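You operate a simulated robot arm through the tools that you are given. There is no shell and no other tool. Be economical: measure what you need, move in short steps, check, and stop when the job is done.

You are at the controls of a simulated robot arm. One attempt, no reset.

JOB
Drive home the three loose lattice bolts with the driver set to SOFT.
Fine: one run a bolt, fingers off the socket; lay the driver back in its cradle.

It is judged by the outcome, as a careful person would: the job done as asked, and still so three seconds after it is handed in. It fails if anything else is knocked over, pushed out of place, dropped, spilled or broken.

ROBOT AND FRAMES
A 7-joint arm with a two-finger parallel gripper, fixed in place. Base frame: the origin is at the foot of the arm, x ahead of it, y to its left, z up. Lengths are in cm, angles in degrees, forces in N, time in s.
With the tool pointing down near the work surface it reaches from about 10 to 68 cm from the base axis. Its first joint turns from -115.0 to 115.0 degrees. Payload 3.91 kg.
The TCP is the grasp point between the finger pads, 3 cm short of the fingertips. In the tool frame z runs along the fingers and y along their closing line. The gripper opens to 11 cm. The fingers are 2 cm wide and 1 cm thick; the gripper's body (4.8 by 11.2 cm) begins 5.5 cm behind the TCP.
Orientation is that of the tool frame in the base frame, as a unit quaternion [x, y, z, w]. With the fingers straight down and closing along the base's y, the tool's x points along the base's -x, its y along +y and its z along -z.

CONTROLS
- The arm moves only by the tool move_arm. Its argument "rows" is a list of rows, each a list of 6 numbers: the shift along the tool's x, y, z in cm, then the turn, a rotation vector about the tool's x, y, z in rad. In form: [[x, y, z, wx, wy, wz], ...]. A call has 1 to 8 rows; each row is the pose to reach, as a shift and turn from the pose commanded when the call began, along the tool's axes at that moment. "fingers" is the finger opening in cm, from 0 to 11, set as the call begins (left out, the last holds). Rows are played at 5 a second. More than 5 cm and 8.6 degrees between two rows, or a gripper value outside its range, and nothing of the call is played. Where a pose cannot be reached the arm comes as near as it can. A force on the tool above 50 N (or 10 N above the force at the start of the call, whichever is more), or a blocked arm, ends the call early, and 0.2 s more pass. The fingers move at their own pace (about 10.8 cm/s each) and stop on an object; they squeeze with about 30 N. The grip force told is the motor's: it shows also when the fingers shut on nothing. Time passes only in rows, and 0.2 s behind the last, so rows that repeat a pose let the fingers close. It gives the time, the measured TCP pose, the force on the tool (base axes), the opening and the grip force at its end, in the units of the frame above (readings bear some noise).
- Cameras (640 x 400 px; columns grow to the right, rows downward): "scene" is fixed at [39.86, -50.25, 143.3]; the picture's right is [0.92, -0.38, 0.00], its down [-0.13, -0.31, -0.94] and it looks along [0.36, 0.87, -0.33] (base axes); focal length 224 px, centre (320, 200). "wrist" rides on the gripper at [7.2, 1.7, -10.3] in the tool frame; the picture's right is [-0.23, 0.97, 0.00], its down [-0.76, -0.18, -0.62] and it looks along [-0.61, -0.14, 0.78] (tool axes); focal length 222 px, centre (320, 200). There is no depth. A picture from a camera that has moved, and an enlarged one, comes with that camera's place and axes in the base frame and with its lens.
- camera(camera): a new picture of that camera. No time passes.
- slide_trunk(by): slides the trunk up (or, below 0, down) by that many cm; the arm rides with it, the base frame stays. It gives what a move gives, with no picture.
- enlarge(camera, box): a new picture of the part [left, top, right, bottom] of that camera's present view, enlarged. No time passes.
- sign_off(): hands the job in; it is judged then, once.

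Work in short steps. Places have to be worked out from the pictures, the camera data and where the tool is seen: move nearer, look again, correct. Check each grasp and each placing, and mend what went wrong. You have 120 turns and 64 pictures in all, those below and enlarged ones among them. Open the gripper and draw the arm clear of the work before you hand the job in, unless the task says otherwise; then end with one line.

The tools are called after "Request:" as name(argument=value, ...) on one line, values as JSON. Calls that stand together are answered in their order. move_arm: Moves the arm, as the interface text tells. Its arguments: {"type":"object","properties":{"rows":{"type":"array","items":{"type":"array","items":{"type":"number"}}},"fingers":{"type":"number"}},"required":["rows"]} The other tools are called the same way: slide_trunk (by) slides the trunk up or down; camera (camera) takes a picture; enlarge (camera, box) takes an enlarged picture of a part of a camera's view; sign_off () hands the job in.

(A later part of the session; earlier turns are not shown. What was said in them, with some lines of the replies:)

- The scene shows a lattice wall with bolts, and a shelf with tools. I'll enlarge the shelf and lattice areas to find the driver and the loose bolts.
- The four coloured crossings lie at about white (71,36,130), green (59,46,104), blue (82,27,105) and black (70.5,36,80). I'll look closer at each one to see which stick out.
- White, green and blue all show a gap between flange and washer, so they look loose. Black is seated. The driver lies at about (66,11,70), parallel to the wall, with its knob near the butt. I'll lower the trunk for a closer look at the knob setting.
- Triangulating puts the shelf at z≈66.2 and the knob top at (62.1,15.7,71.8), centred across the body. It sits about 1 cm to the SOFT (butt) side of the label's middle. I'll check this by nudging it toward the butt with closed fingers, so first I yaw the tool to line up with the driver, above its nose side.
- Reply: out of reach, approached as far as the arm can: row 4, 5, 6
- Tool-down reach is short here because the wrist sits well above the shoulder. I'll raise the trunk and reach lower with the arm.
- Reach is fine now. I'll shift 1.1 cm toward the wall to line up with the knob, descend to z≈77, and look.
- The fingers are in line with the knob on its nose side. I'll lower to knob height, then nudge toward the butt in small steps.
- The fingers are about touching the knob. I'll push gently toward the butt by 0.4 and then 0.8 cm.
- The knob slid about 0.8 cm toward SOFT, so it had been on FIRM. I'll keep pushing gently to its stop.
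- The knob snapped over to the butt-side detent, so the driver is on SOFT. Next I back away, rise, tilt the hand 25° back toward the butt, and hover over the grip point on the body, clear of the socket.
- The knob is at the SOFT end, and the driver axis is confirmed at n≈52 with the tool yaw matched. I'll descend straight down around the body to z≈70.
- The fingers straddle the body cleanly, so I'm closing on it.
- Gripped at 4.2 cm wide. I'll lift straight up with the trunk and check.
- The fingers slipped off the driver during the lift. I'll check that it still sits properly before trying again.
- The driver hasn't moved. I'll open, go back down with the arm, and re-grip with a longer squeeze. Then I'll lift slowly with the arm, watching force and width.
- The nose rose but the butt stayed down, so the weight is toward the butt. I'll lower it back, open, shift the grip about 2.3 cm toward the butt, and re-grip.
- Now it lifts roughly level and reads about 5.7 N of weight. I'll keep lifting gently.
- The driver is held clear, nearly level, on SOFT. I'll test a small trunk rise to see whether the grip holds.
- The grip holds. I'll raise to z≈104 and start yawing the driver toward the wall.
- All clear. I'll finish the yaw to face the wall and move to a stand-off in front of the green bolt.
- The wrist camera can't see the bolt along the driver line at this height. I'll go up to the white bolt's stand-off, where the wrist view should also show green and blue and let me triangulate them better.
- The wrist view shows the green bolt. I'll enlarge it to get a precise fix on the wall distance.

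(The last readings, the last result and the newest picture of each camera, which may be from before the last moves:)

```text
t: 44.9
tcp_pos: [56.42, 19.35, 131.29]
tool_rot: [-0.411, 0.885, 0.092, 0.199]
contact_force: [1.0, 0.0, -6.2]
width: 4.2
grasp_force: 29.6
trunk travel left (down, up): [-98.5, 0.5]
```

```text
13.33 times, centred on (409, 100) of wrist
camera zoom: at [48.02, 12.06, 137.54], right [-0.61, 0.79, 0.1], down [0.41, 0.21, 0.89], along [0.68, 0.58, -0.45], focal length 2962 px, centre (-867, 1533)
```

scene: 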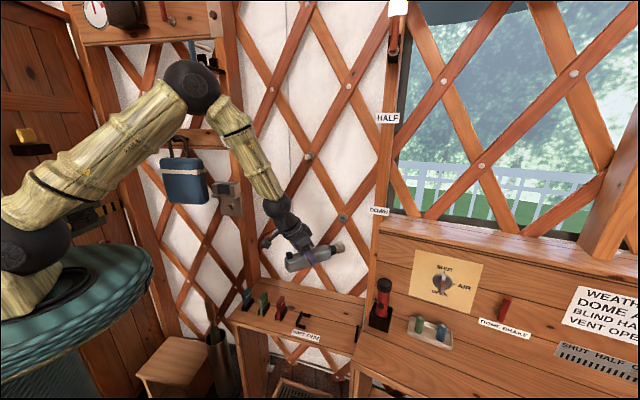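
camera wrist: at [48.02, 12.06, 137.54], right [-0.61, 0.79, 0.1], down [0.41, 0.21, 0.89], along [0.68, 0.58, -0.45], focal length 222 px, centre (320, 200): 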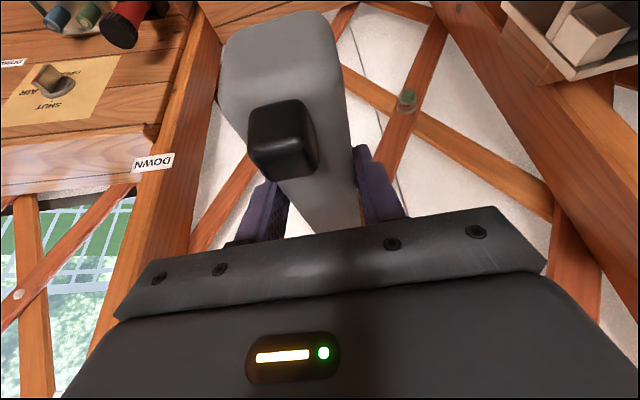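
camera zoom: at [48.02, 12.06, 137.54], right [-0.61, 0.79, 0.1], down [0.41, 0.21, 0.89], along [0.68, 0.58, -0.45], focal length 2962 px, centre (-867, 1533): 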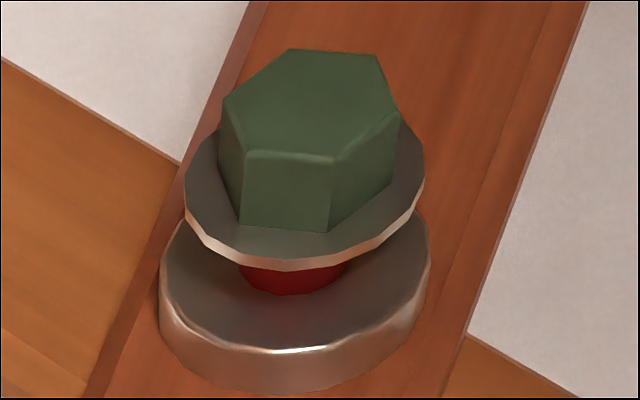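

Request:
enlarge(camera="scene", box=[300, 147, 324, 167])

```text
16.00 times, centred on (312, 157) of scene
camera zoom: at [39.86, -50.25, 143.3], right [0.92, -0.38, 0.0], down [-0.13, -0.31, -0.94], along [0.36, 0.87, -0.33], focal length 3592 px, centre (448, 888)
```

zoom: 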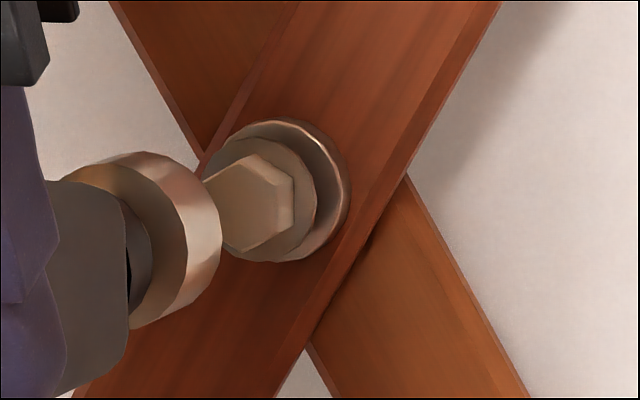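

Far-rim analysis puts the socket tip at u≈30.6, z≈130.2, and the white bolt at u≈30.4, z≈129.9, about 6.8 cm ahead. I'll correct slightly and advance 4.5 cm.

Request:
move_arm(rows=[[-0.4, 0.15, 0.55, 0, 0, 0], [-1.4, 0.15, 1.0, 0, 0, 0], [-2.4, 0.15, 1.45, 0, 0, 0], [-3.3, 0.15, 1.85, 0, 0, 0], [-3.96, 0.15, 2.15, 0, 0, 0], [-3.96, 0.15, 2.15, 0, 0, 0]])

Request:
enlarge(camera="scene", box=[300, 147, 324, 167])

```text
t: 46.3
tcp_pos: [59.24, 22.65, 130.84]
tool_rot: [-0.41, 0.885, 0.091, 0.199]
contact_force: [1.4, -0.1, -5.6]
width: 4.2
grasp_force: 29.6
trunk travel left (down, up): [-98.5, 0.5]
```

```text
16.00 times, centred on (312, 157) of scene
camera zoom: at [39.86, -50.25, 143.3], right [0.92, -0.38, 0.0], down [-0.13, -0.31, -0.94], along [0.36, 0.87, -0.33], focal length 3592 px, centre (448, 888)
```

zoom: 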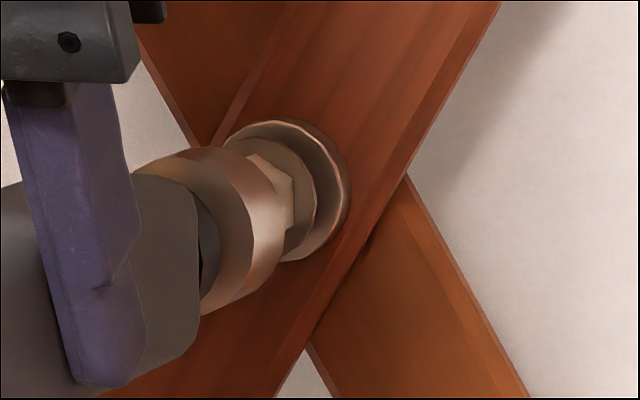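

It lines up well. I'll advance another 1.3 cm and check.

Request:
move_arm(rows=[[-0.4, 0.05, 0.15, 0, 0, 0], [-0.8, 0.1, 0.3, 0, 0, 0], [-1.2, 0.1, 0.48, 0, 0, 0], [-1.2, 0.1, 0.48, 0, 0, 0]])

Request:
enlarge(camera="scene", box=[300, 147, 324, 167])

```text
t: 47.3
tcp_pos: [59.9, 23.66, 130.77]
tool_rot: [-0.41, 0.885, 0.092, 0.199]
contact_force: [-4.2, -2.8, -4.7]
width: 4.18
grasp_force: 29.8
trunk travel left (down, up): [-98.5, 0.5]
```

```text
16.00 times, centred on (312, 157) of scene
camera zoom: at [39.86, -50.25, 143.3], right [0.92, -0.38, 0.0], down [-0.13, -0.31, -0.94], along [0.36, 0.87, -0.33], focal length 3592 px, centre (448, 888)
```

zoom: 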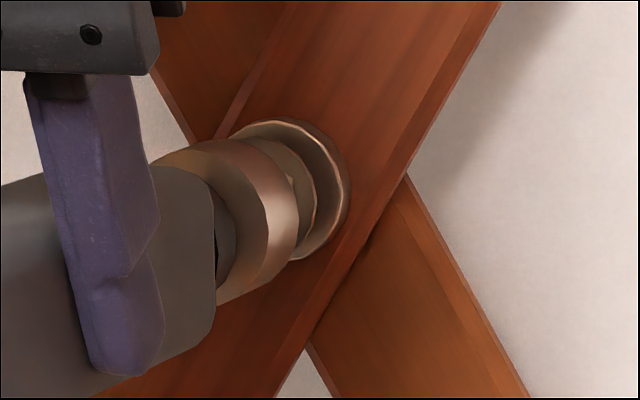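

Contact of about 5 N along the axis, with the socket face on the hex and roughly coaxial, maybe 0.15 cm low. I'll correct upward a little, press slightly and hold.

Request:
move_arm(rows=[[0.2, 0, -0.1, 0, 0, 0], [0.1, 0, -0.22, 0, 0, 0], [-0.1, 0, -0.1, 0, 0, 0], [-0.3, 0, 0.0, 0, 0, 0], [-0.3, 0, 0, 0, 0, 0]])

Request:
enlarge(camera="scene", box=[300, 147, 324, 167])

```text
t: 48.5
tcp_pos: [60.2, 24.1, 131.01]
tool_rot: [-0.41, 0.885, 0.091, 0.199]
contact_force: [0.4, 0.8, -5.1]
width: 4.19
grasp_force: 29.6
trunk travel left (down, up): [-98.5, 0.5]
```

```text
16.00 times, centred on (312, 157) of scene
camera zoom: at [39.86, -50.25, 143.3], right [0.92, -0.38, 0.0], down [-0.13, -0.31, -0.94], along [0.36, 0.87, -0.33], focal length 3592 px, centre (448, 888)
```

zoom: 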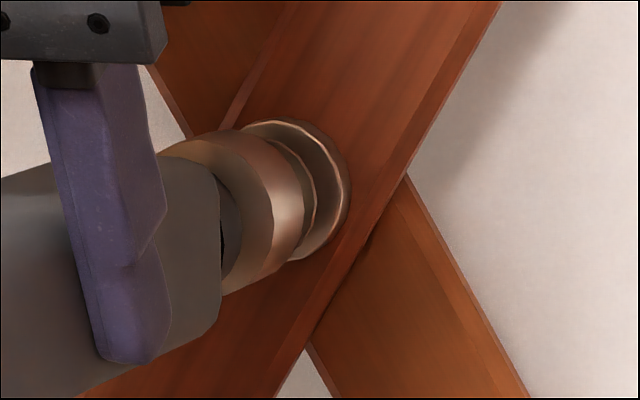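

The axial force is gone and the socket went deeper, so it is sliding over the hex. I'll continue until it seats.

Request:
move_arm(rows=[[-0.14, 0, 0.06, 0, 0, 0], [-0.27, 0, 0.13, 0, 0, 0], [-0.4, 0, 0.19, 0, 0, 0], [-0.54, 0, 0.25, 0, 0, 0], [-0.54, 0, 0.25, 0, 0, 0]])

Request:
enlarge(camera="scene", box=[300, 147, 324, 167])

```text
t: 49.7
tcp_pos: [60.37, 24.53, 131.08]
tool_rot: [-0.411, 0.885, 0.092, 0.199]
contact_force: [0.6, 0.0, -5.7]
width: 4.2
grasp_force: 29.8
trunk travel left (down, up): [-98.5, 0.5]
```

```text
16.00 times, centred on (312, 157) of scene
camera zoom: at [39.86, -50.25, 143.3], right [0.92, -0.38, 0.0], down [-0.13, -0.31, -0.94], along [0.36, 0.87, -0.33], focal length 3592 px, centre (448, 888)
```

zoom: 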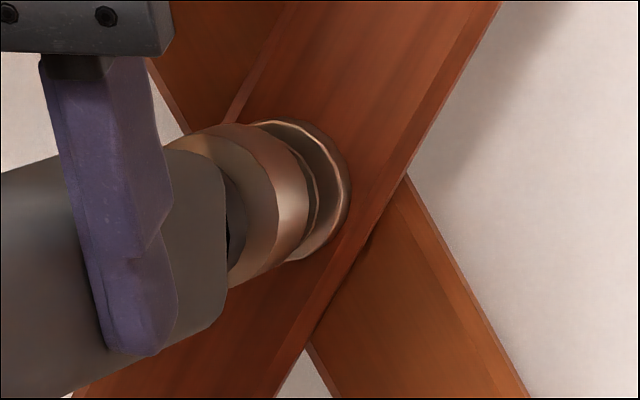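

Request:
move_arm(rows=[[-0.14, 0, 0.06, 0, 0, 0], [-0.27, 0, 0.13, 0, 0, 0], [-0.4, 0, 0.19, 0, 0, 0], [-0.54, 0, 0.25, 0, 0, 0], [-0.54, 0, 0.25, 0, 0, 0], [-0.54, 0, 0.25, 0, 0, 0]])

Request:
enlarge(camera="scene", box=[300, 147, 324, 167])

```text
t: 51.1
tcp_pos: [60.92, 24.99, 131.13]
tool_rot: [-0.41, 0.885, 0.091, 0.199]
contact_force: [0.2, -0.7, -5.7]
width: 4.16
grasp_force: 30.6
trunk travel left (down, up): [-98.5, 0.5]
```

```text
16.00 times, centred on (312, 157) of scene
camera zoom: at [39.86, -50.25, 143.3], right [0.92, -0.38, 0.0], down [-0.13, -0.31, -0.94], along [0.36, 0.87, -0.33], focal length 3592 px, centre (448, 888)
```

zoom: 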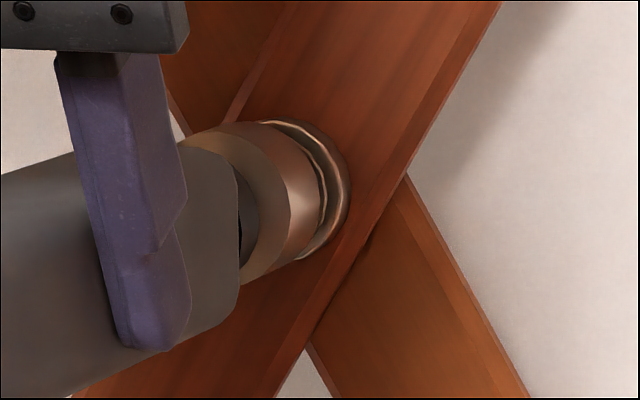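

The flange has begun moving in toward the washer, so the driver is running. I'll keep following along the axis while watching the force.

Request:
move_arm(rows=[[-0.14, 0, 0.06, 0, 0, 0], [-0.27, 0, 0.13, 0, 0, 0], [-0.4, 0, 0.19, 0, 0, 0], [-0.54, 0, 0.25, 0, 0, 0], [-0.54, 0, 0.25, 0, 0, 0], [-0.54, 0, 0.25, 0, 0, 0]])

```text
t: 52.5
tcp_pos: [61.35, 25.45, 131.04]
tool_rot: [-0.41, 0.885, 0.091, 0.199]
contact_force: [0.1, -0.6, -5.9]
width: 4.21
grasp_force: 30.4
trunk travel left (down, up): [-98.5, 0.5]
```

Request:
move_arm(rows=[[-0.14, 0, 0.06, 0, 0, 0], [-0.27, 0, 0.13, 0, 0, 0], [-0.4, 0, 0.19, 0, 0, 0], [-0.4, 0, 0.19, 0, 0, 0], [-0.4, 0, 0.19, 0, 0, 0]])

Request:
enlarge(camera="scene", box=[300, 147, 324, 167])

```text
t: 53.7
tcp_pos: [61.35, 25.47, 131.03]
tool_rot: [-0.411, 0.885, 0.092, 0.198]
contact_force: [-10.8, -12.4, -9.6]
width: 4.2
grasp_force: 30.3
trunk travel left (down, up): [-98.5, 0.5]
```

```text
16.00 times, centred on (312, 157) of scene
camera zoom: at [39.86, -50.25, 143.3], right [0.92, -0.38, 0.0], down [-0.13, -0.31, -0.94], along [0.36, 0.87, -0.33], focal length 3592 px, centre (448, 888)
```

zoom: 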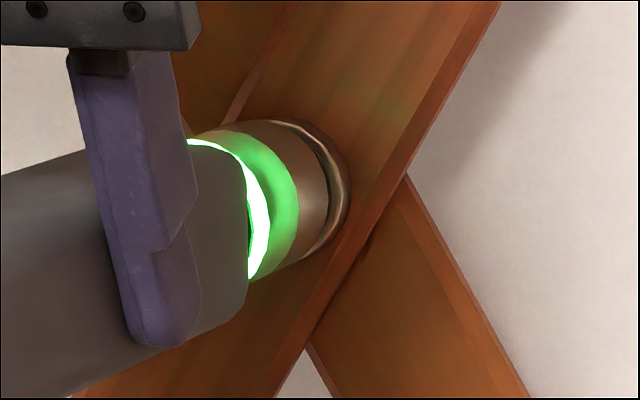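

A green ring has lit on the driver nose, with the socket seated and about 16 N of push. I'll hold steady a moment without re-pressing and look again.

Request:
move_arm(rows=[[0, 0, 0, 0, 0, 0], [0, 0, 0, 0, 0, 0], [0, 0, 0, 0, 0, 0], [0, 0, 0, 0, 0, 0], [0, 0, 0, 0, 0, 0]])

Request:
enlarge(camera="scene", box=[300, 147, 324, 167])

```text
t: 54.9
tcp_pos: [61.37, 25.49, 131.08]
tool_rot: [-0.411, 0.886, 0.091, 0.197]
contact_force: [-11.6, -14.7, -12.4]
width: 4.19
grasp_force: 29.9
trunk travel left (down, up): [-98.5, 0.5]
```

```text
16.00 times, centred on (312, 157) of scene
camera zoom: at [39.86, -50.25, 143.3], right [0.92, -0.38, 0.0], down [-0.13, -0.31, -0.94], along [0.36, 0.87, -0.33], focal length 3592 px, centre (448, 888)
```

zoom: 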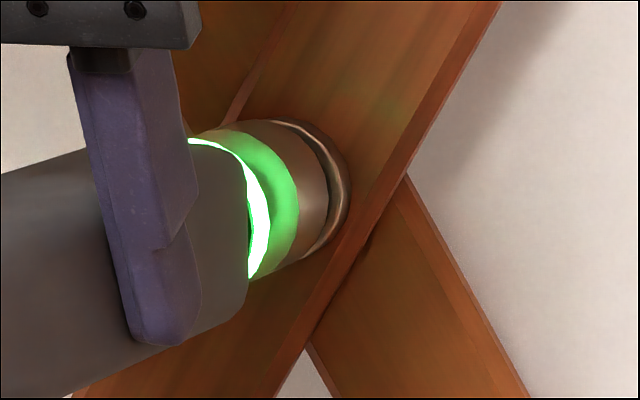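

The light holds steady green, so the white bolt is done. I'll withdraw straight back along the axis and check it.

Request:
move_arm(rows=[[0.5, 0, -0.23, 0, 0, 0], [1.4, 0, -0.64, 0, 0, 0], [2.7, 0, -1.28, 0, 0, 0], [4.5, 0, -2.13, 0, 0, 0], [6.3, 0, -3, 0, 0, 0], [7.6, 0, -3.6, 0, 0, 0], [7.6, 0, -3.6, 0, 0, 0]])

Request:
enlarge(camera="scene", box=[270, 133, 334, 177])

```text
t: 56.5
tcp_pos: [56.12, 19.28, 131.02]
tool_rot: [-0.41, 0.885, 0.091, 0.199]
contact_force: [0.0, 0.0, -5.6]
width: 4.18
grasp_force: 30.2
trunk travel left (down, up): [-98.5, 0.5]
```

```text
9.09 times, centred on (302, 155) of scene
camera zoom: at [39.86, -50.25, 143.3], right [0.92, -0.38, 0.0], down [-0.13, -0.31, -0.94], along [0.36, 0.87, -0.33], focal length 2041 px, centre (484, 609)
```

zoom: 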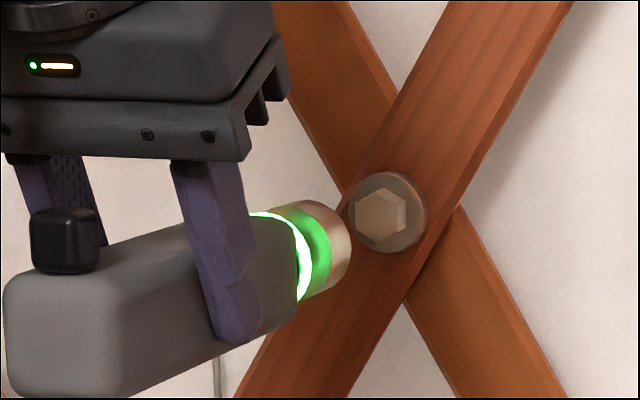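

White is seated flush. I'll drop the trunk and shift to a stand-off in front of the blue bolt.

Request:
slide_trunk(by=-14)

Request:
move_arm(rows=[[0.8, -2.5, 1.7, 0, 0, 0], [1.6, -5, 3.4, 0, 0, 0], [2.4, -7.5, 5.1, 0, 0, 0], [3.2, -10, 6.8, 0, 0, 0], [4.0, -12.5, 8.5, 0, 0, 0], [4.77, -15.04, 10.14, 0, 0, 0], [4.77, -15.04, 10.14, 0, 0, 0]])

Request:
enlarge(camera="scene", box=[312, 193, 376, 237])

```text
t: 58.2
tcp_pos: [56.22, 19.24, 117.23]
tool_rot: [-0.411, 0.885, 0.092, 0.199]
contact_force: [0.3, -0.5, -5.2]
width: 4.22
grasp_force: 29.7
trunk travel left (down, up): [-84.5, 14.5]
```

```text
t: 59.8
tcp_pos: [67.76, 9.58, 105.9]
tool_rot: [-0.411, 0.885, 0.091, 0.199]
contact_force: [-0.4, -0.5, -5.3]
width: 4.18
grasp_force: 29.7
trunk travel left (down, up): [-84.5, 14.5]
```

```text
9.09 times, centred on (344, 215) of scene
camera zoom: at [39.86, -50.25, 143.3], right [0.92, -0.38, 0.0], down [-0.13, -0.31, -0.94], along [0.36, 0.87, -0.33], focal length 2041 px, centre (102, 64)
```

zoom: 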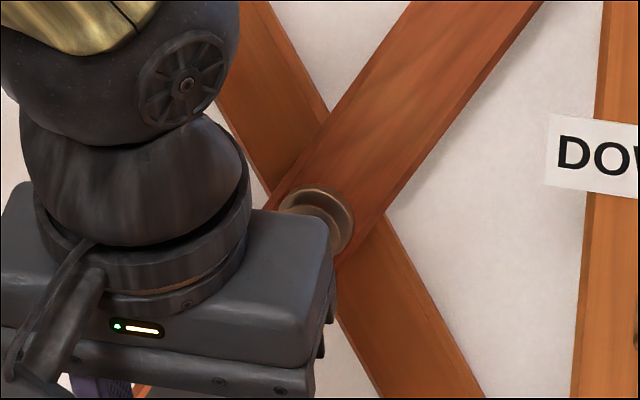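

The hand hides the bolt in this view, but the pose (u≈45.5, z≈105.9) already matches the target relative to the white bolt. I'll advance 4.3 cm, then creep in under force watch.

Request:
move_arm(rows=[[-1.0, 0, 0.46, 0, 0, 0], [-2.0, 0, 0.92, 0, 0, 0], [-3.0, 0, 1.39, 0, 0, 0], [-3.9, 0, 1.83, 0, 0, 0], [-3.9, 0, 1.83, 0, 0, 0]])

Request:
enlarge(camera="scene", box=[318, 193, 366, 231])

```text
t: 61.0
tcp_pos: [70.51, 12.87, 105.9]
tool_rot: [-0.411, 0.885, 0.091, 0.199]
contact_force: [-0.6, -0.1, -4.7]
width: 4.18
grasp_force: 30.1
trunk travel left (down, up): [-84.5, 14.5]
```

```text
10.53 times, centred on (342, 212) of scene
camera zoom: at [39.86, -50.25, 143.3], right [0.92, -0.38, 0.0], down [-0.13, -0.31, -0.94], along [0.36, 0.87, -0.33], focal length 2363 px, centre (88, 74)
```

zoom: 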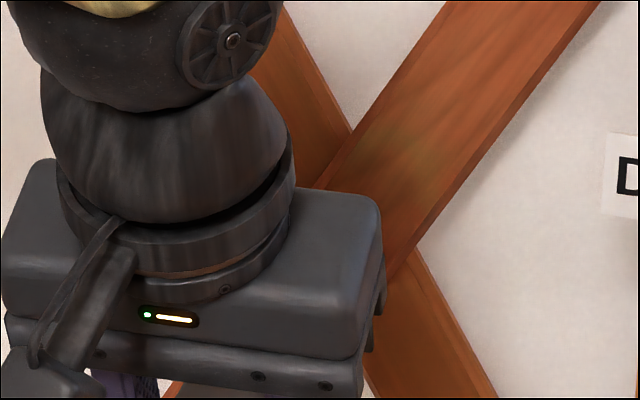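

Request:
move_arm(rows=[[-0.2, 0, 0.09, 0, 0, 0], [-0.4, 0, 0.19, 0, 0, 0], [-0.6, 0, 0.28, 0, 0, 0], [-0.8, 0, 0.38, 0, 0, 0], [-0.8, 0, 0.38, 0, 0, 0]])

Request:
move_arm(rows=[[-0.14, 0, 0.06, 0, 0, 0], [-0.27, 0, 0.13, 0, 0, 0], [-0.4, 0, 0.19, 0, 0, 0], [-0.4, 0, 0.19, 0, 0, 0]])

```text
t: 62.2
tcp_pos: [71.1, 13.53, 105.85]
tool_rot: [-0.411, 0.885, 0.091, 0.199]
contact_force: [-0.6, 0.1, -5.3]
width: 4.21
grasp_force: 30.0
trunk travel left (down, up): [-84.5, 14.5]
```

```text
t: 63.2
tcp_pos: [71.51, 13.9, 105.97]
tool_rot: [-0.41, 0.885, 0.092, 0.2]
contact_force: [0.7, -1.1, -5.6]
width: 4.19
grasp_force: 30.4
trunk travel left (down, up): [-84.5, 14.5]
```

No resistance so far, so I'll keep creeping in.

Request:
move_arm(rows=[[-0.14, 0, 0.06, 0, 0, 0], [-0.27, 0, 0.13, 0, 0, 0], [-0.4, 0, 0.19, 0, 0, 0], [-0.54, 0, 0.25, 0, 0, 0], [-0.54, 0, 0.25, 0, 0, 0]])

Request:
move_arm(rows=[[-0.14, 0, 0.06, 0, 0, 0], [-0.27, 0, 0.13, 0, 0, 0], [-0.4, 0, 0.19, 0, 0, 0], [-0.4, 0, 0.19, 0, 0, 0]])

```text
t: 64.4
tcp_pos: [71.8, 14.16, 105.87]
tool_rot: [-0.411, 0.885, 0.091, 0.198]
contact_force: [-0.5, 0.0, -5.8]
width: 4.21
grasp_force: 29.9
trunk travel left (down, up): [-84.5, 14.5]
```

```text
t: 65.4
tcp_pos: [72.07, 14.66, 105.91]
tool_rot: [-0.41, 0.885, 0.092, 0.199]
contact_force: [-0.2, -0.5, -5.9]
width: 4.18
grasp_force: 30.3
trunk travel left (down, up): [-84.5, 14.5]
```

Request:
move_arm(rows=[[-0.14, 0, 0.06, 0, 0, 0], [-0.27, 0, 0.13, 0, 0, 0], [-0.4, 0, 0.19, 0, 0, 0], [-0.54, 0, 0.25, 0, 0, 0], [-0.54, 0, 0.25, 0, 0, 0], [-0.54, 0, 0.25, 0, 0, 0]])

Request:
move_arm(rows=[[-0.14, 0, 0.06, 0, 0, 0], [-0.27, 0, 0.13, 0, 0, 0], [-0.4, 0, 0.19, 0, 0, 0], [-0.4, 0, 0.19, 0, 0, 0]])

Request:
camera(camera="scene")

```text
t: 66.8
tcp_pos: [72.23, 15.16, 105.92]
tool_rot: [-0.411, 0.885, 0.091, 0.199]
contact_force: [0.0, -0.7, -5.2]
width: 4.2
grasp_force: 30.1
trunk travel left (down, up): [-84.5, 14.5]
```

```text
t: 67.8
tcp_pos: [72.69, 15.45, 105.88]
tool_rot: [-0.41, 0.885, 0.091, 0.199]
contact_force: [-0.1, 0.2, -5.5]
width: 4.18
grasp_force: 30.0
trunk travel left (down, up): [-84.5, 14.5]
```

```text
11 pictures are left
```

scene: 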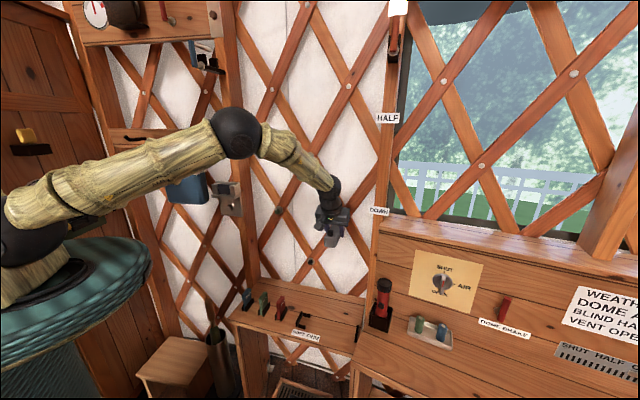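

Still no axial load at n≈58.7. White seated at 59.0, so I'll creep a bit further.

Request:
move_arm(rows=[[-0.14, 0, 0.06, 0, 0, 0], [-0.27, 0, 0.13, 0, 0, 0], [-0.4, 0, 0.19, 0, 0, 0], [-0.4, 0, 0.19, 0, 0, 0], [-0.4, 0, 0.19, 0, 0, 0]])

```text
t: 69.0
tcp_pos: [72.92, 15.62, 105.89]
tool_rot: [-0.411, 0.885, 0.091, 0.199]
contact_force: [-3.1, -0.5, -6.3]
width: 4.19
grasp_force: 30.1
trunk travel left (down, up): [-84.5, 14.5]
```

Axial load is starting at the expected depth. I'll press another 0.3 cm, as with white, and hold about a second.

Request:
move_arm(rows=[[-0.14, 0, 0.06, 0, 0, 0], [-0.27, 0, 0.13, 0, 0, 0], [-0.27, 0, 0.13, 0, 0, 0], [-0.27, 0, 0.13, 0, 0, 0], [-0.27, 0, 0.13, 0, 0, 0], [-0.27, 0, 0.13, 0, 0, 0], [-0.27, 0, 0.13, 0, 0, 0]])

Request:
enlarge(camera="scene", box=[318, 193, 366, 231])

```text
t: 70.6
tcp_pos: [73.06, 15.68, 105.93]
tool_rot: [-0.41, 0.885, 0.092, 0.198]
contact_force: [-16.7, -15.8, -11.4]
width: 4.21
grasp_force: 30.3
trunk travel left (down, up): [-84.5, 14.5]
```

```text
10.53 times, centred on (342, 212) of scene
camera zoom: at [39.86, -50.25, 143.3], right [0.92, -0.38, 0.0], down [-0.13, -0.31, -0.94], along [0.36, 0.87, -0.33], focal length 2363 px, centre (88, 74)
```

zoom: 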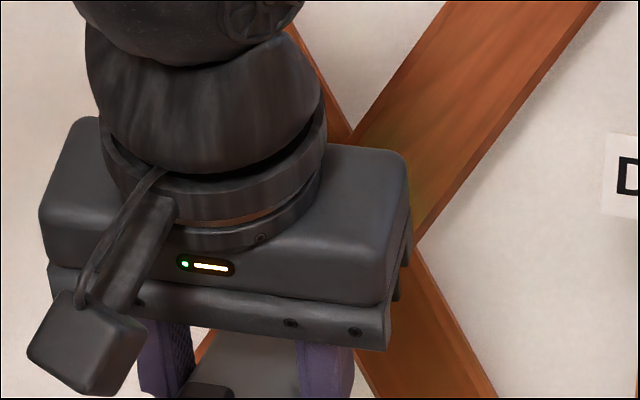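

The load response matches white's, about 23 N and held. I'll withdraw along the axis, traverse to the green stand-off, and check blue from there.

Request:
move_arm(rows=[[0.5, 0, -0.23, 0, 0, 0], [1.4, 0, -0.64, 0, 0, 0], [2.7, 0, -1.28, 0, 0, 0], [4.5, 0, -2.13, 0, 0, 0], [6.3, 0, -2.97, 0, 0, 0], [7.4, 0, -3.5, 0, 0, 0], [7.4, 0, -3.5, 0, 0, 0]])

Request:
move_arm(rows=[[0, 4.0, 0, 0, 0, 0], [0, 8.2, 0, 0, 0, 0], [0, 12.6, 0, 0, 0, 0], [0, 17.0, 0, 0, 0, 0], [0, 21.4, 0, 0, 0, 0], [0, 25.8, 0, 0, 0, 0], [0.1, 30.3, 0.2, 0, 0, 0], [0.1, 30.3, 0.2, 0, 0, 0]])

Request:
enlarge(camera="scene", box=[253, 188, 355, 252])

```text
t: 72.2
tcp_pos: [67.96, 9.75, 105.95]
tool_rot: [-0.41, 0.885, 0.091, 0.199]
contact_force: [0.1, 0.0, -5.6]
width: 4.17
grasp_force: 30.3
trunk travel left (down, up): [-84.5, 14.5]
```

```text
t: 74.0
tcp_pos: [44.66, 29.52, 105.48]
tool_rot: [-0.41, 0.885, 0.091, 0.199]
contact_force: [-0.3, 0.5, -5.3]
width: 4.2
grasp_force: 30.2
trunk travel left (down, up): [-84.5, 14.5]
```

```text
6.25 times, centred on (304, 220) of scene
camera zoom: at [39.86, -50.25, 143.3], right [0.92, -0.38, 0.0], down [-0.13, -0.31, -0.94], along [0.36, 0.87, -0.33], focal length 1403 px, centre (420, 75)
```

zoom: 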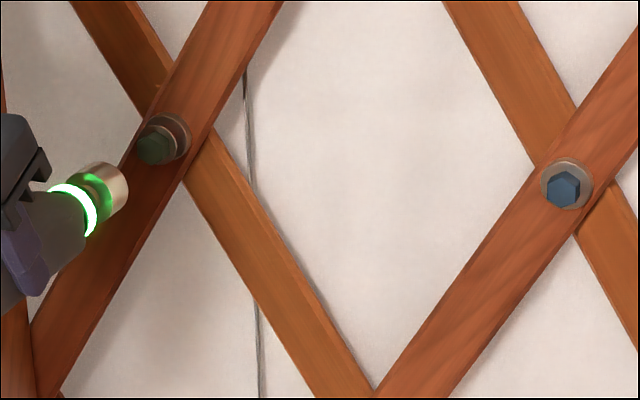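

Blue is seated flush. The socket's projected path lands on the green hex within about 0.15 cm. I'll make a small correction and advance 4.2 cm.

Request:
move_arm(rows=[[-1.0, -0.15, 0.37, 0, 0, 0], [-2.0, -0.15, 0.83, 0, 0, 0], [-3.0, -0.15, 1.3, 0, 0, 0], [-3.84, -0.15, 1.7, 0, 0, 0], [-3.84, -0.15, 1.7, 0, 0, 0]])

Request:
move_arm(rows=[[-0.14, 0, 0.06, 0, 0, 0], [-0.27, 0, 0.13, 0, 0, 0], [-0.4, 0, 0.19, 0, 0, 0], [-0.54, 0, 0.25, 0, 0, 0], [-0.54, 0, 0.25, 0, 0, 0]])

Request:
enlarge(camera="scene", box=[262, 198, 294, 220])

```text
t: 75.2
tcp_pos: [47.55, 32.47, 105.65]
tool_rot: [-0.411, 0.885, 0.091, 0.199]
contact_force: [0.1, 0.0, -5.5]
width: 4.18
grasp_force: 30.9
trunk travel left (down, up): [-84.5, 14.5]
```

```text
t: 76.4
tcp_pos: [47.98, 32.96, 105.84]
tool_rot: [-0.411, 0.885, 0.091, 0.199]
contact_force: [0.6, -0.6, -5.5]
width: 4.19
grasp_force: 29.8
trunk travel left (down, up): [-84.5, 14.5]
```

```text
16.00 times, centred on (278, 209) of scene
camera zoom: at [39.86, -50.25, 143.3], right [0.92, -0.38, 0.0], down [-0.13, -0.31, -0.94], along [0.36, 0.87, -0.33], focal length 3592 px, centre (992, 56)
```

zoom: 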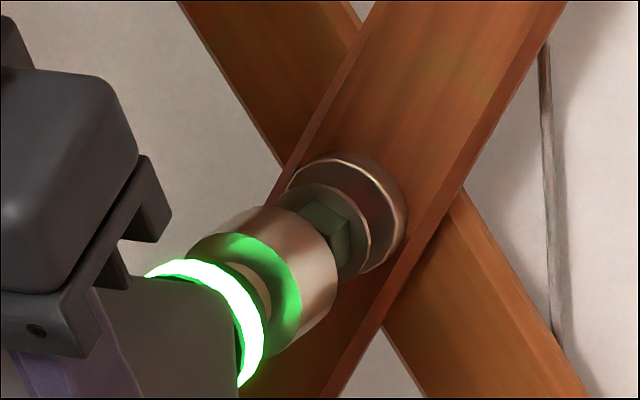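

The socket is coaxial with the green hex. I'll keep creeping along the axis while monitoring force.

Request:
move_arm(rows=[[-0.14, 0, 0.06, 0, 0, 0], [-0.27, 0, 0.13, 0, 0, 0], [-0.4, 0, 0.19, 0, 0, 0], [-0.54, 0, 0.25, 0, 0, 0], [-0.54, 0, 0.25, 0, 0, 0]])

Request:
move_arm(rows=[[-0.14, 0, 0.06, 0, 0, 0], [-0.27, 0, 0.13, 0, 0, 0], [-0.4, 0, 0.19, 0, 0, 0], [-0.54, 0, 0.25, 0, 0, 0], [-0.54, 0, 0.25, 0, 0, 0]])

Request:
move_arm(rows=[[-0.14, 0, 0.06, 0, 0, 0], [-0.27, 0, 0.13, 0, 0, 0], [-0.4, 0, 0.19, 0, 0, 0], [-0.54, 0, 0.25, 0, 0, 0], [-0.54, 0, 0.25, 0, 0, 0]])

```text
t: 77.6
tcp_pos: [47.98, 33.1, 105.71]
tool_rot: [-0.411, 0.885, 0.091, 0.198]
contact_force: [-12.6, -13.8, -5.9]
width: 4.18
grasp_force: 30.1
trunk travel left (down, up): [-84.5, 14.5]
```

```text
t: 78.8
tcp_pos: [48.11, 33.13, 105.77]
tool_rot: [-0.41, 0.886, 0.091, 0.196]
contact_force: [-28.7, -33.0, -1.7]
width: 4.18
grasp_force: 29.6
trunk travel left (down, up): [-84.5, 14.5]
```

```text
t: 80.0
tcp_pos: [48.41, 33.42, 105.67]
tool_rot: [-0.411, 0.886, 0.091, 0.192]
contact_force: [-31.3, -40.5, -6.5]
width: 4.2
grasp_force: 30.0
trunk travel left (down, up): [-84.5, 14.5]
```

Resistance came early, at n≈56.2, and rose to about 50 N, so the rim is catching on the hex. I'll back off right away and look.

Request:
move_arm(rows=[[0.6, 0, -0.28, 0, 0, 0], [1.2, 0, -0.56, 0, 0, 0], [1.8, 0, -0.85, 0, 0, 0], [2.2, 0, -1.04, 0, 0, 0], [2.2, 0, -1.04, 0, 0, 0]])

Request:
enlarge(camera="scene", box=[262, 198, 294, 220])

```text
t: 81.2
tcp_pos: [47.76, 32.49, 105.8]
tool_rot: [-0.411, 0.885, 0.092, 0.2]
contact_force: [0.3, 0.2, -5.0]
width: 4.17
grasp_force: 30.5
trunk travel left (down, up): [-84.5, 14.5]
```

```text
16.00 times, centred on (278, 209) of scene
camera zoom: at [39.86, -50.25, 143.3], right [0.92, -0.38, 0.0], down [-0.13, -0.31, -0.94], along [0.36, 0.87, -0.33], focal length 3592 px, centre (992, 56)
```

zoom: 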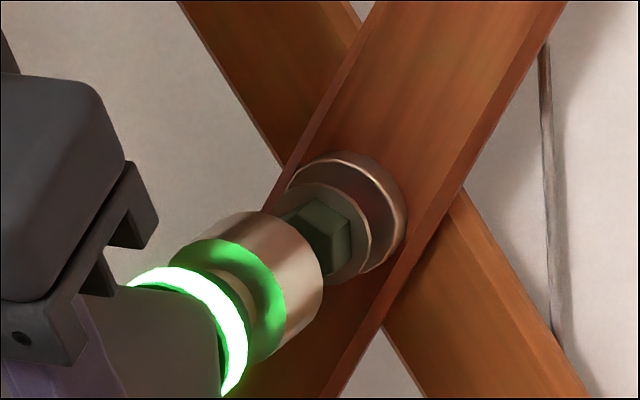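

The bolt is undisturbed. Recomputing with the contact depth gives green targets of u≈15.45 and z≈105.5, so I was about 0.25 cm too high. I'll correct and creep in again.

Request:
move_arm(rows=[[0.1, -0.1, 0.23, 0, 0, 0], [-0.2, -0.1, 0.37, 0, 0, 0], [-0.5, -0.1, 0.51, 0, 0, 0], [-0.7, -0.1, 0.61, 0, 0, 0], [-0.7, -0.1, 0.61, 0, 0, 0]])

```text
t: 82.4
tcp_pos: [48.07, 33.12, 105.63]
tool_rot: [-0.411, 0.885, 0.092, 0.199]
contact_force: [-0.3, 0.0, -5.2]
width: 4.18
grasp_force: 29.7
trunk travel left (down, up): [-84.5, 14.5]
```

Request:
move_arm(rows=[[-0.14, 0, 0.06, 0, 0, 0], [-0.27, 0, 0.13, 0, 0, 0], [-0.27, 0, 0.13, 0, 0, 0]])

```text
t: 83.2
tcp_pos: [48.34, 33.29, 105.59]
tool_rot: [-0.41, 0.885, 0.091, 0.199]
contact_force: [0.1, 0.0, -6.1]
width: 4.17
grasp_force: 30.3
trunk travel left (down, up): [-84.5, 14.5]
```

Request:
move_arm(rows=[[-0.14, 0, 0.06, 0, 0, 0], [-0.27, 0, 0.13, 0, 0, 0], [-0.27, 0, 0.13, 0, 0, 0]])

```text
t: 84.0
tcp_pos: [48.48, 33.33, 105.47]
tool_rot: [-0.41, 0.885, 0.091, 0.199]
contact_force: [-8.7, -9.4, -2.2]
width: 4.2
grasp_force: 30.1
trunk travel left (down, up): [-84.5, 14.5]
```

Request:
enlarge(camera="scene", box=[262, 198, 294, 220])

```text
16.00 times, centred on (278, 209) of scene
camera zoom: at [39.86, -50.25, 143.3], right [0.92, -0.38, 0.0], down [-0.13, -0.31, -0.94], along [0.36, 0.87, -0.33], focal length 3592 px, centre (992, 56)
```

zoom: 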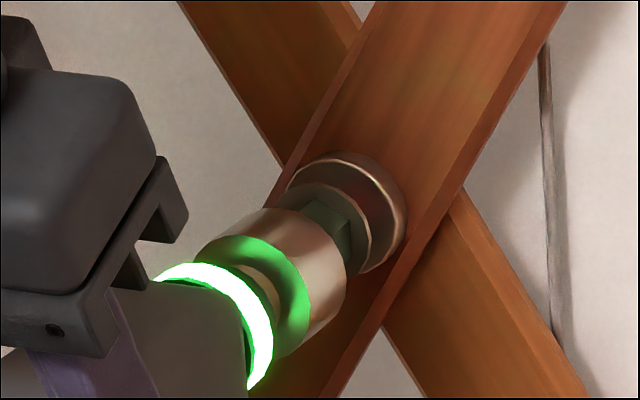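

The grip has slipped about 0.4 cm axially, and the rim looks low and slightly left of the hex. Symmetry with blue also suggests z≈105.9. I'll back off, raise 0.4, shift 0.15 right, and try again gently.

Request:
move_arm(rows=[[0.5, 0, -0.23, 0, 0, 0], [0.3, -0.15, -0.6, 0, 0, 0], [0.1, -0.15, -0.5, 0, 0, 0], [-0.17, -0.15, -0.36, 0, 0, 0], [-0.3, -0.15, -0.3, 0, 0, 0], [-0.3, -0.15, -0.3, 0, 0, 0]])

```text
t: 85.4
tcp_pos: [48.73, 33.47, 105.91]
tool_rot: [-0.41, 0.885, 0.091, 0.2]
contact_force: [-0.1, -0.2, -4.7]
width: 4.2
grasp_force: 29.6
trunk travel left (down, up): [-84.5, 14.5]
```

No force at a deeper position, so the socket is going over the hex. I'll continue gently.

Request:
move_arm(rows=[[-0.14, 0, 0.06, 0, 0, 0], [-0.27, 0, 0.13, 0, 0, 0], [-0.27, 0, 0.13, 0, 0, 0]])

```text
t: 86.2
tcp_pos: [48.95, 33.71, 105.9]
tool_rot: [-0.41, 0.885, 0.091, 0.199]
contact_force: [1.3, -2.9, -4.1]
width: 4.19
grasp_force: 30.1
trunk travel left (down, up): [-84.5, 14.5]
```

Request:
move_arm(rows=[[-0.14, -0.1, 0.06, 0, 0, 0], [-0.27, -0.1, 0.13, 0, 0, 0], [-0.4, -0.1, 0.19, 0, 0, 0], [-0.4, -0.1, 0.19, 0, 0, 0]])

```text
t: 87.2
tcp_pos: [49.46, 34.07, 105.99]
tool_rot: [-0.411, 0.885, 0.092, 0.199]
contact_force: [-0.3, -0.2, -5.3]
width: 4.17
grasp_force: 29.4
trunk travel left (down, up): [-84.5, 14.5]
```

It runs freely at n≈57.9. With the slip, seating should come near 59.4, so I'll continue.

Request:
move_arm(rows=[[-0.14, 0, 0.06, 0, 0, 0], [-0.27, 0, 0.13, 0, 0, 0], [-0.4, 0, 0.19, 0, 0, 0], [-0.54, 0, 0.25, 0, 0, 0], [-0.54, 0, 0.25, 0, 0, 0], [-0.54, 0, 0.25, 0, 0, 0]])

Request:
move_arm(rows=[[-0.14, 0, 0.06, 0, 0, 0], [-0.27, 0, 0.13, 0, 0, 0], [-0.4, 0, 0.19, 0, 0, 0], [-0.4, 0, 0.19, 0, 0, 0]])

```text
t: 88.6
tcp_pos: [49.74, 34.45, 105.79]
tool_rot: [-0.411, 0.885, 0.092, 0.2]
contact_force: [0.4, -0.3, -5.9]
width: 4.2
grasp_force: 29.8
trunk travel left (down, up): [-84.5, 14.5]
```

```text
t: 89.6
tcp_pos: [49.91, 34.71, 105.9]
tool_rot: [-0.41, 0.886, 0.091, 0.199]
contact_force: [-4.4, -5.0, -5.1]
width: 4.2
grasp_force: 30.2
trunk travel left (down, up): [-84.5, 14.5]
```

An axial load of about 6.6 N is building. I'll press 0.25 cm more and hold, then look.

Request:
move_arm(rows=[[-0.12, 0, 0.05, 0, 0, 0], [-0.23, 0, 0.11, 0, 0, 0], [-0.23, 0, 0.11, 0, 0, 0], [-0.23, 0, 0.11, 0, 0, 0], [-0.23, 0, 0.11, 0, 0, 0], [-0.23, 0, 0.11, 0, 0, 0]])

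Request:
enlarge(camera="scene", box=[262, 198, 294, 220])

```text
t: 91.0
tcp_pos: [49.94, 34.73, 105.96]
tool_rot: [-0.411, 0.885, 0.092, 0.197]
contact_force: [-14.4, -16.2, -9.5]
width: 4.16
grasp_force: 30.1
trunk travel left (down, up): [-84.5, 14.5]
```

```text
16.00 times, centred on (278, 209) of scene
camera zoom: at [39.86, -50.25, 143.3], right [0.92, -0.38, 0.0], down [-0.13, -0.31, -0.94], along [0.36, 0.87, -0.33], focal length 3592 px, centre (992, 56)
```

zoom: 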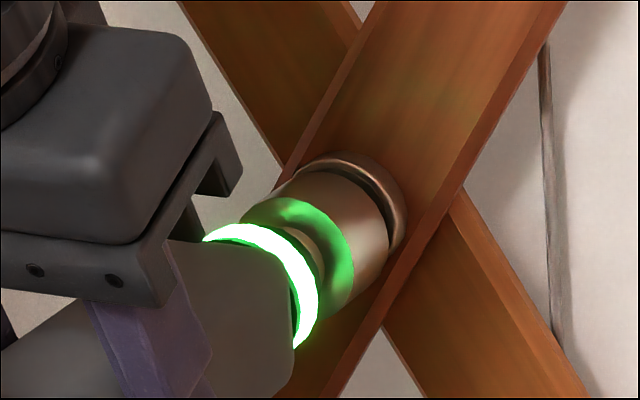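

The socket rim has reached the washer as it did on white. I'll withdraw along the axis and check the bolt.

Request:
move_arm(rows=[[0.5, 0, -0.23, 0, 0, 0], [1.4, 0, -0.64, 0, 0, 0], [2.7, 0, -1.28, 0, 0, 0], [4.5, 0, -2.13, 0, 0, 0], [6.3, 0, -2.97, 0, 0, 0], [8.1, 0, -3.82, 0, 0, 0], [9.9, 0, -4.66, 0, 0, 0], [9.9, 0, -4.66, 0, 0, 0]])

Request:
enlarge(camera="scene", box=[236, 188, 300, 238])

```text
t: 92.8
tcp_pos: [43.19, 26.55, 105.82]
tool_rot: [-0.411, 0.885, 0.091, 0.199]
contact_force: [-0.4, 0.4, -5.8]
width: 4.17
grasp_force: 30.1
trunk travel left (down, up): [-84.5, 14.5]
```

```text
8.00 times, centred on (268, 213) of scene
camera zoom: at [39.86, -50.25, 143.3], right [0.92, -0.38, 0.0], down [-0.13, -0.31, -0.94], along [0.36, 0.87, -0.33], focal length 1796 px, centre (736, 96)
```

zoom: 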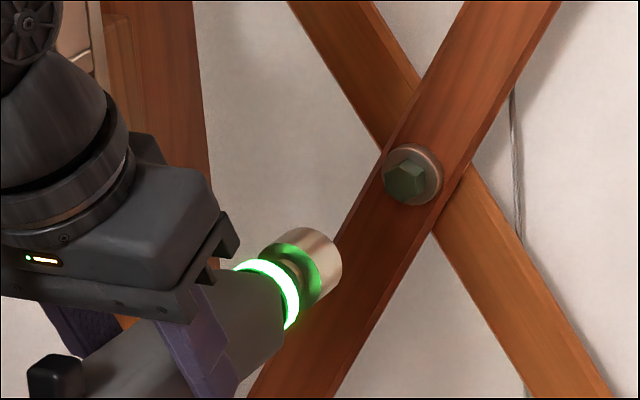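

Green is seated flush, so all three bolts are in. Before returning the driver, one wrist picture will show whether it slipped in the grip, using the knob and butt position against the earlier view.

Request:
camera(camera="wrist")

```text
3 pictures are left
camera wrist: at [34.75, 19.16, 112.05], right [-0.61, 0.79, 0.1], down [0.41, 0.21, 0.89], along [0.68, 0.58, -0.45], focal length 222 px, centre (320, 200)
```

wrist: 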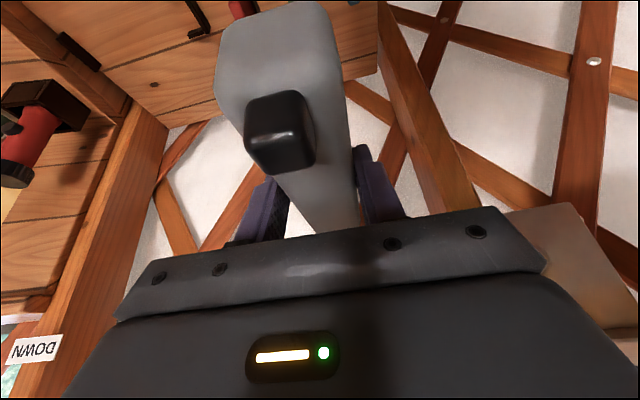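

It slipped back about 0.3 cm axially, with no tilt. I'll compensate when placing it. Now I yaw back 90° while moving toward the shelf.

Request:
move_arm(rows=[[0.65, -3.4, -0.31, 0.0605, 0, 0.1285], [1.31, -6.8, -0.61, 0.121, 0, 0.257], [1.96, -10.2, -0.92, 0.1815, 0, 0.3855], [2.61, -13.6, -1.23, 0.242, 0, 0.514], [3.27, -17.0, -1.53, 0.3025, 0, 0.6425], [3.92, -20.4, -1.84, 0.363, 0, 0.771], [3.92, -20.4, -1.84, 0.363, 0, 0.771]])

```text
t: 94.4
tcp_pos: [55.8, 10.25, 105.87]
tool_rot: [-0.006, 0.976, 0.002, 0.219]
contact_force: [0.1, -0.2, -5.3]
width: 4.18
grasp_force: 30.0
trunk travel left (down, up): [-84.5, 14.5]
```

Request:
move_arm(rows=[[-1.2, -0.2, 0.57, 0.0602, 0, 0.1278], [-2.4, -0.4, 1.14, 0.1204, 0, 0.2556], [-3.6, -0.6, 1.71, 0.1805, 0, 0.3834], [-4.8, -0.8, 2.28, 0.2407, 0, 0.5112], [-6.05, -1.03, 2.85, 0.3008, 0, 0.639], [-6.05, -1.03, 2.85, 0.3008, 0, 0.639]])

Request:
slide_trunk(by=-24)

```text
t: 95.8
tcp_pos: [62.63, 9.27, 105.99]
tool_rot: [0.331, 0.918, -0.073, 0.206]
contact_force: [1.0, -0.3, -5.6]
width: 4.21
grasp_force: 29.7
trunk travel left (down, up): [-84.5, 14.5]
```

```text
t: 98.3
tcp_pos: [62.6, 9.14, 81.94]
tool_rot: [0.33, 0.918, -0.073, 0.206]
contact_force: [0.0, 0.5, -5.0]
width: 4.19
grasp_force: 30.2
trunk travel left (down, up): [-60.5, 38.5]
```

Now I shift over the cradle, then lower to about 5 cm above rest, and check.

Request:
move_arm(rows=[[0.03, 1.5, 0, 0, 0, 0], [0.06, 3.0, 0, 0, 0, 0], [0.08, 4.31, 0, 0, 0, 0], [0.93, 4.31, 1.77, 0, 0, 0], [1.78, 4.31, 3.6, 0, 0, 0], [2.6, 4.31, 5.3, 0, 0, 0], [3.23, 4.31, 6.66, 0, 0, 0], [3.23, 4.31, 6.66, 0, 0, 0]])

Request:
enlarge(camera="scene", box=[280, 282, 364, 342])

```text
t: 100.1
tcp_pos: [65.21, 12.58, 74.41]
tool_rot: [0.33, 0.918, -0.073, 0.206]
contact_force: [-0.1, -0.3, -5.2]
width: 4.19
grasp_force: 30.3
trunk travel left (down, up): [-60.5, 38.5]
```

```text
6.67 times, centred on (322, 312) of scene
camera zoom: at [39.86, -50.25, 143.3], right [0.92, -0.38, 0.0], down [-0.13, -0.31, -0.94], along [0.36, 0.87, -0.33], focal length 1497 px, centre (307, -547)
```

zoom: 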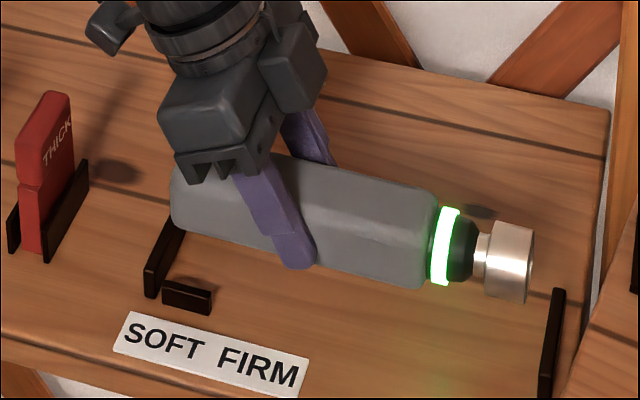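

The driver lines up with its original resting place (butt and socket edges match). I'll lower it the last 4.75 cm gently.

Request:
move_arm(rows=[[0.43, 0, 0.9, 0, 0, 0], [0.85, 0, 1.8, 0, 0, 0], [1.28, 0, 2.7, 0, 0, 0], [1.6, 0, 3.4, 0, 0, 0], [1.83, 0, 3.89, 0, 0, 0], [1.96, 0, 4.16, 0, 0, 0], [1.96, 0, 4.16, 0, 0, 0]])

```text
t: 101.7
tcp_pos: [65.14, 12.55, 69.99]
tool_rot: [0.33, 0.918, -0.073, 0.207]
contact_force: [-0.2, 1.2, -5.5]
width: 4.18
grasp_force: 30.1
trunk travel left (down, up): [-60.5, 38.5]
```

Request:
move_arm(rows=[[0.06, 0, 0.13, 0, 0, 0], [0.12, 0, 0.26, 0, 0, 0], [0.17, 0, 0.36, 0, 0, 0], [0.17, 0, 0.36, 0, 0, 0]])

```text
t: 102.7
tcp_pos: [65.18, 12.45, 69.8]
tool_rot: [0.33, 0.918, -0.072, 0.209]
contact_force: [-7.4, 1.1, 11.8]
width: 4.2
grasp_force: 30.1
trunk travel left (down, up): [-60.5, 38.5]
```

Contact with the shelf, reading 12 N upward, at about the grasp height. I'll relieve it slightly and look before releasing.

Request:
move_arm(rows=[[-0.05, 0, -0.12, 0, 0, 0], [-0.05, 0, -0.12, 0, 0, 0]])

Request:
enlarge(camera="scene", box=[288, 292, 364, 347])

```text
t: 103.3
tcp_pos: [65.13, 12.6, 69.77]
tool_rot: [0.33, 0.918, -0.074, 0.207]
contact_force: [-2.9, 1.5, 7.3]
width: 4.19
grasp_force: 29.7
trunk travel left (down, up): [-60.5, 38.5]
```

```text
7.27 times, centred on (326, 320) of scene
camera zoom: at [39.86, -50.25, 143.3], right [0.92, -0.38, 0.0], down [-0.13, -0.31, -0.94], along [0.36, 0.87, -0.33], focal length 1633 px, centre (276, -669)
```

zoom: 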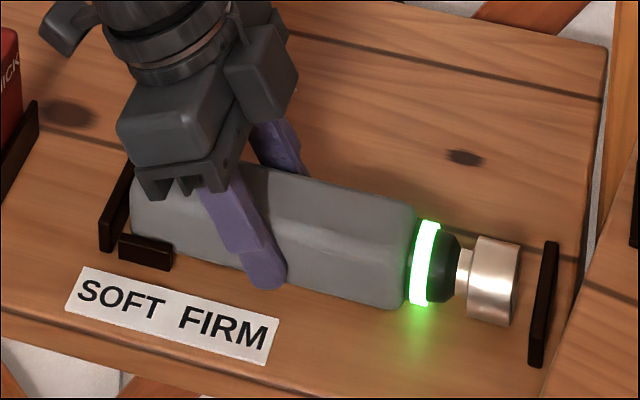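

It's between the cradle blocks and clear of the front plate, resting on the shelf. I'll release and rise straight up.

Request:
move_arm(rows=[[0, 0, 0, 0, 0, 0], [0, 0, 0, 0, 0, 0], [0, 0, 0, 0, 0, 0]], fingers=7)

Request:
move_arm(rows=[[-0.43, 0, -0.9, 0, 0, 0], [-1.28, 0, -2.7, 0, 0, 0], [-2.5, 0, -5.3, 0, 0, 0], [-3.8, 0, -8.1, 0, 0, 0], [-5.1, 0, -10.9, 0, 0, 0], [-5.1, 0, -10.9, 0, 0, 0]])

Request:
slide_trunk(by=20)

Request:
enlarge(camera="scene", box=[288, 292, 364, 347])

```text
t: 104.1
tcp_pos: [65.06, 12.66, 69.81]
tool_rot: [0.33, 0.918, -0.073, 0.206]
contact_force: [0.1, -0.5, -0.2]
width: 7.0
grasp_force: 0.0
trunk travel left (down, up): [-60.5, 38.5]
```

```text
t: 105.5
tcp_pos: [64.99, 12.54, 81.83]
tool_rot: [0.33, 0.918, -0.074, 0.206]
contact_force: [0.0, -1.1, -0.4]
width: 6.98
grasp_force: 0.0
trunk travel left (down, up): [-60.5, 38.5]
```

```text
t: 107.6
tcp_pos: [65.03, 12.67, 101.8]
tool_rot: [0.33, 0.918, -0.073, 0.206]
contact_force: [-0.2, -0.4, -0.4]
width: 6.97
grasp_force: 0.1
trunk travel left (down, up): [-80.5, 18.5]
```

```text
7.27 times, centred on (326, 320) of scene
camera zoom: at [39.86, -50.25, 143.3], right [0.92, -0.38, 0.0], down [-0.13, -0.31, -0.94], along [0.36, 0.87, -0.33], focal length 1633 px, centre (276, -669)
```

zoom: 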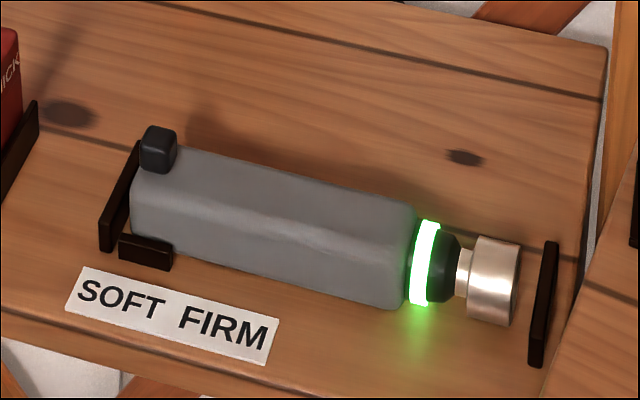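

The driver lies in its cradle on SOFT, all three bolts are seated, and the gripper is open and clear, so I'm handing in.

Request:
sign_off()

```text
The job is handed in.
```

The white, green and blue lattice bolts are driven home, one run each with the driver on SOFT. The driver is back in its cradle, and the arm is clear with the gripper open.
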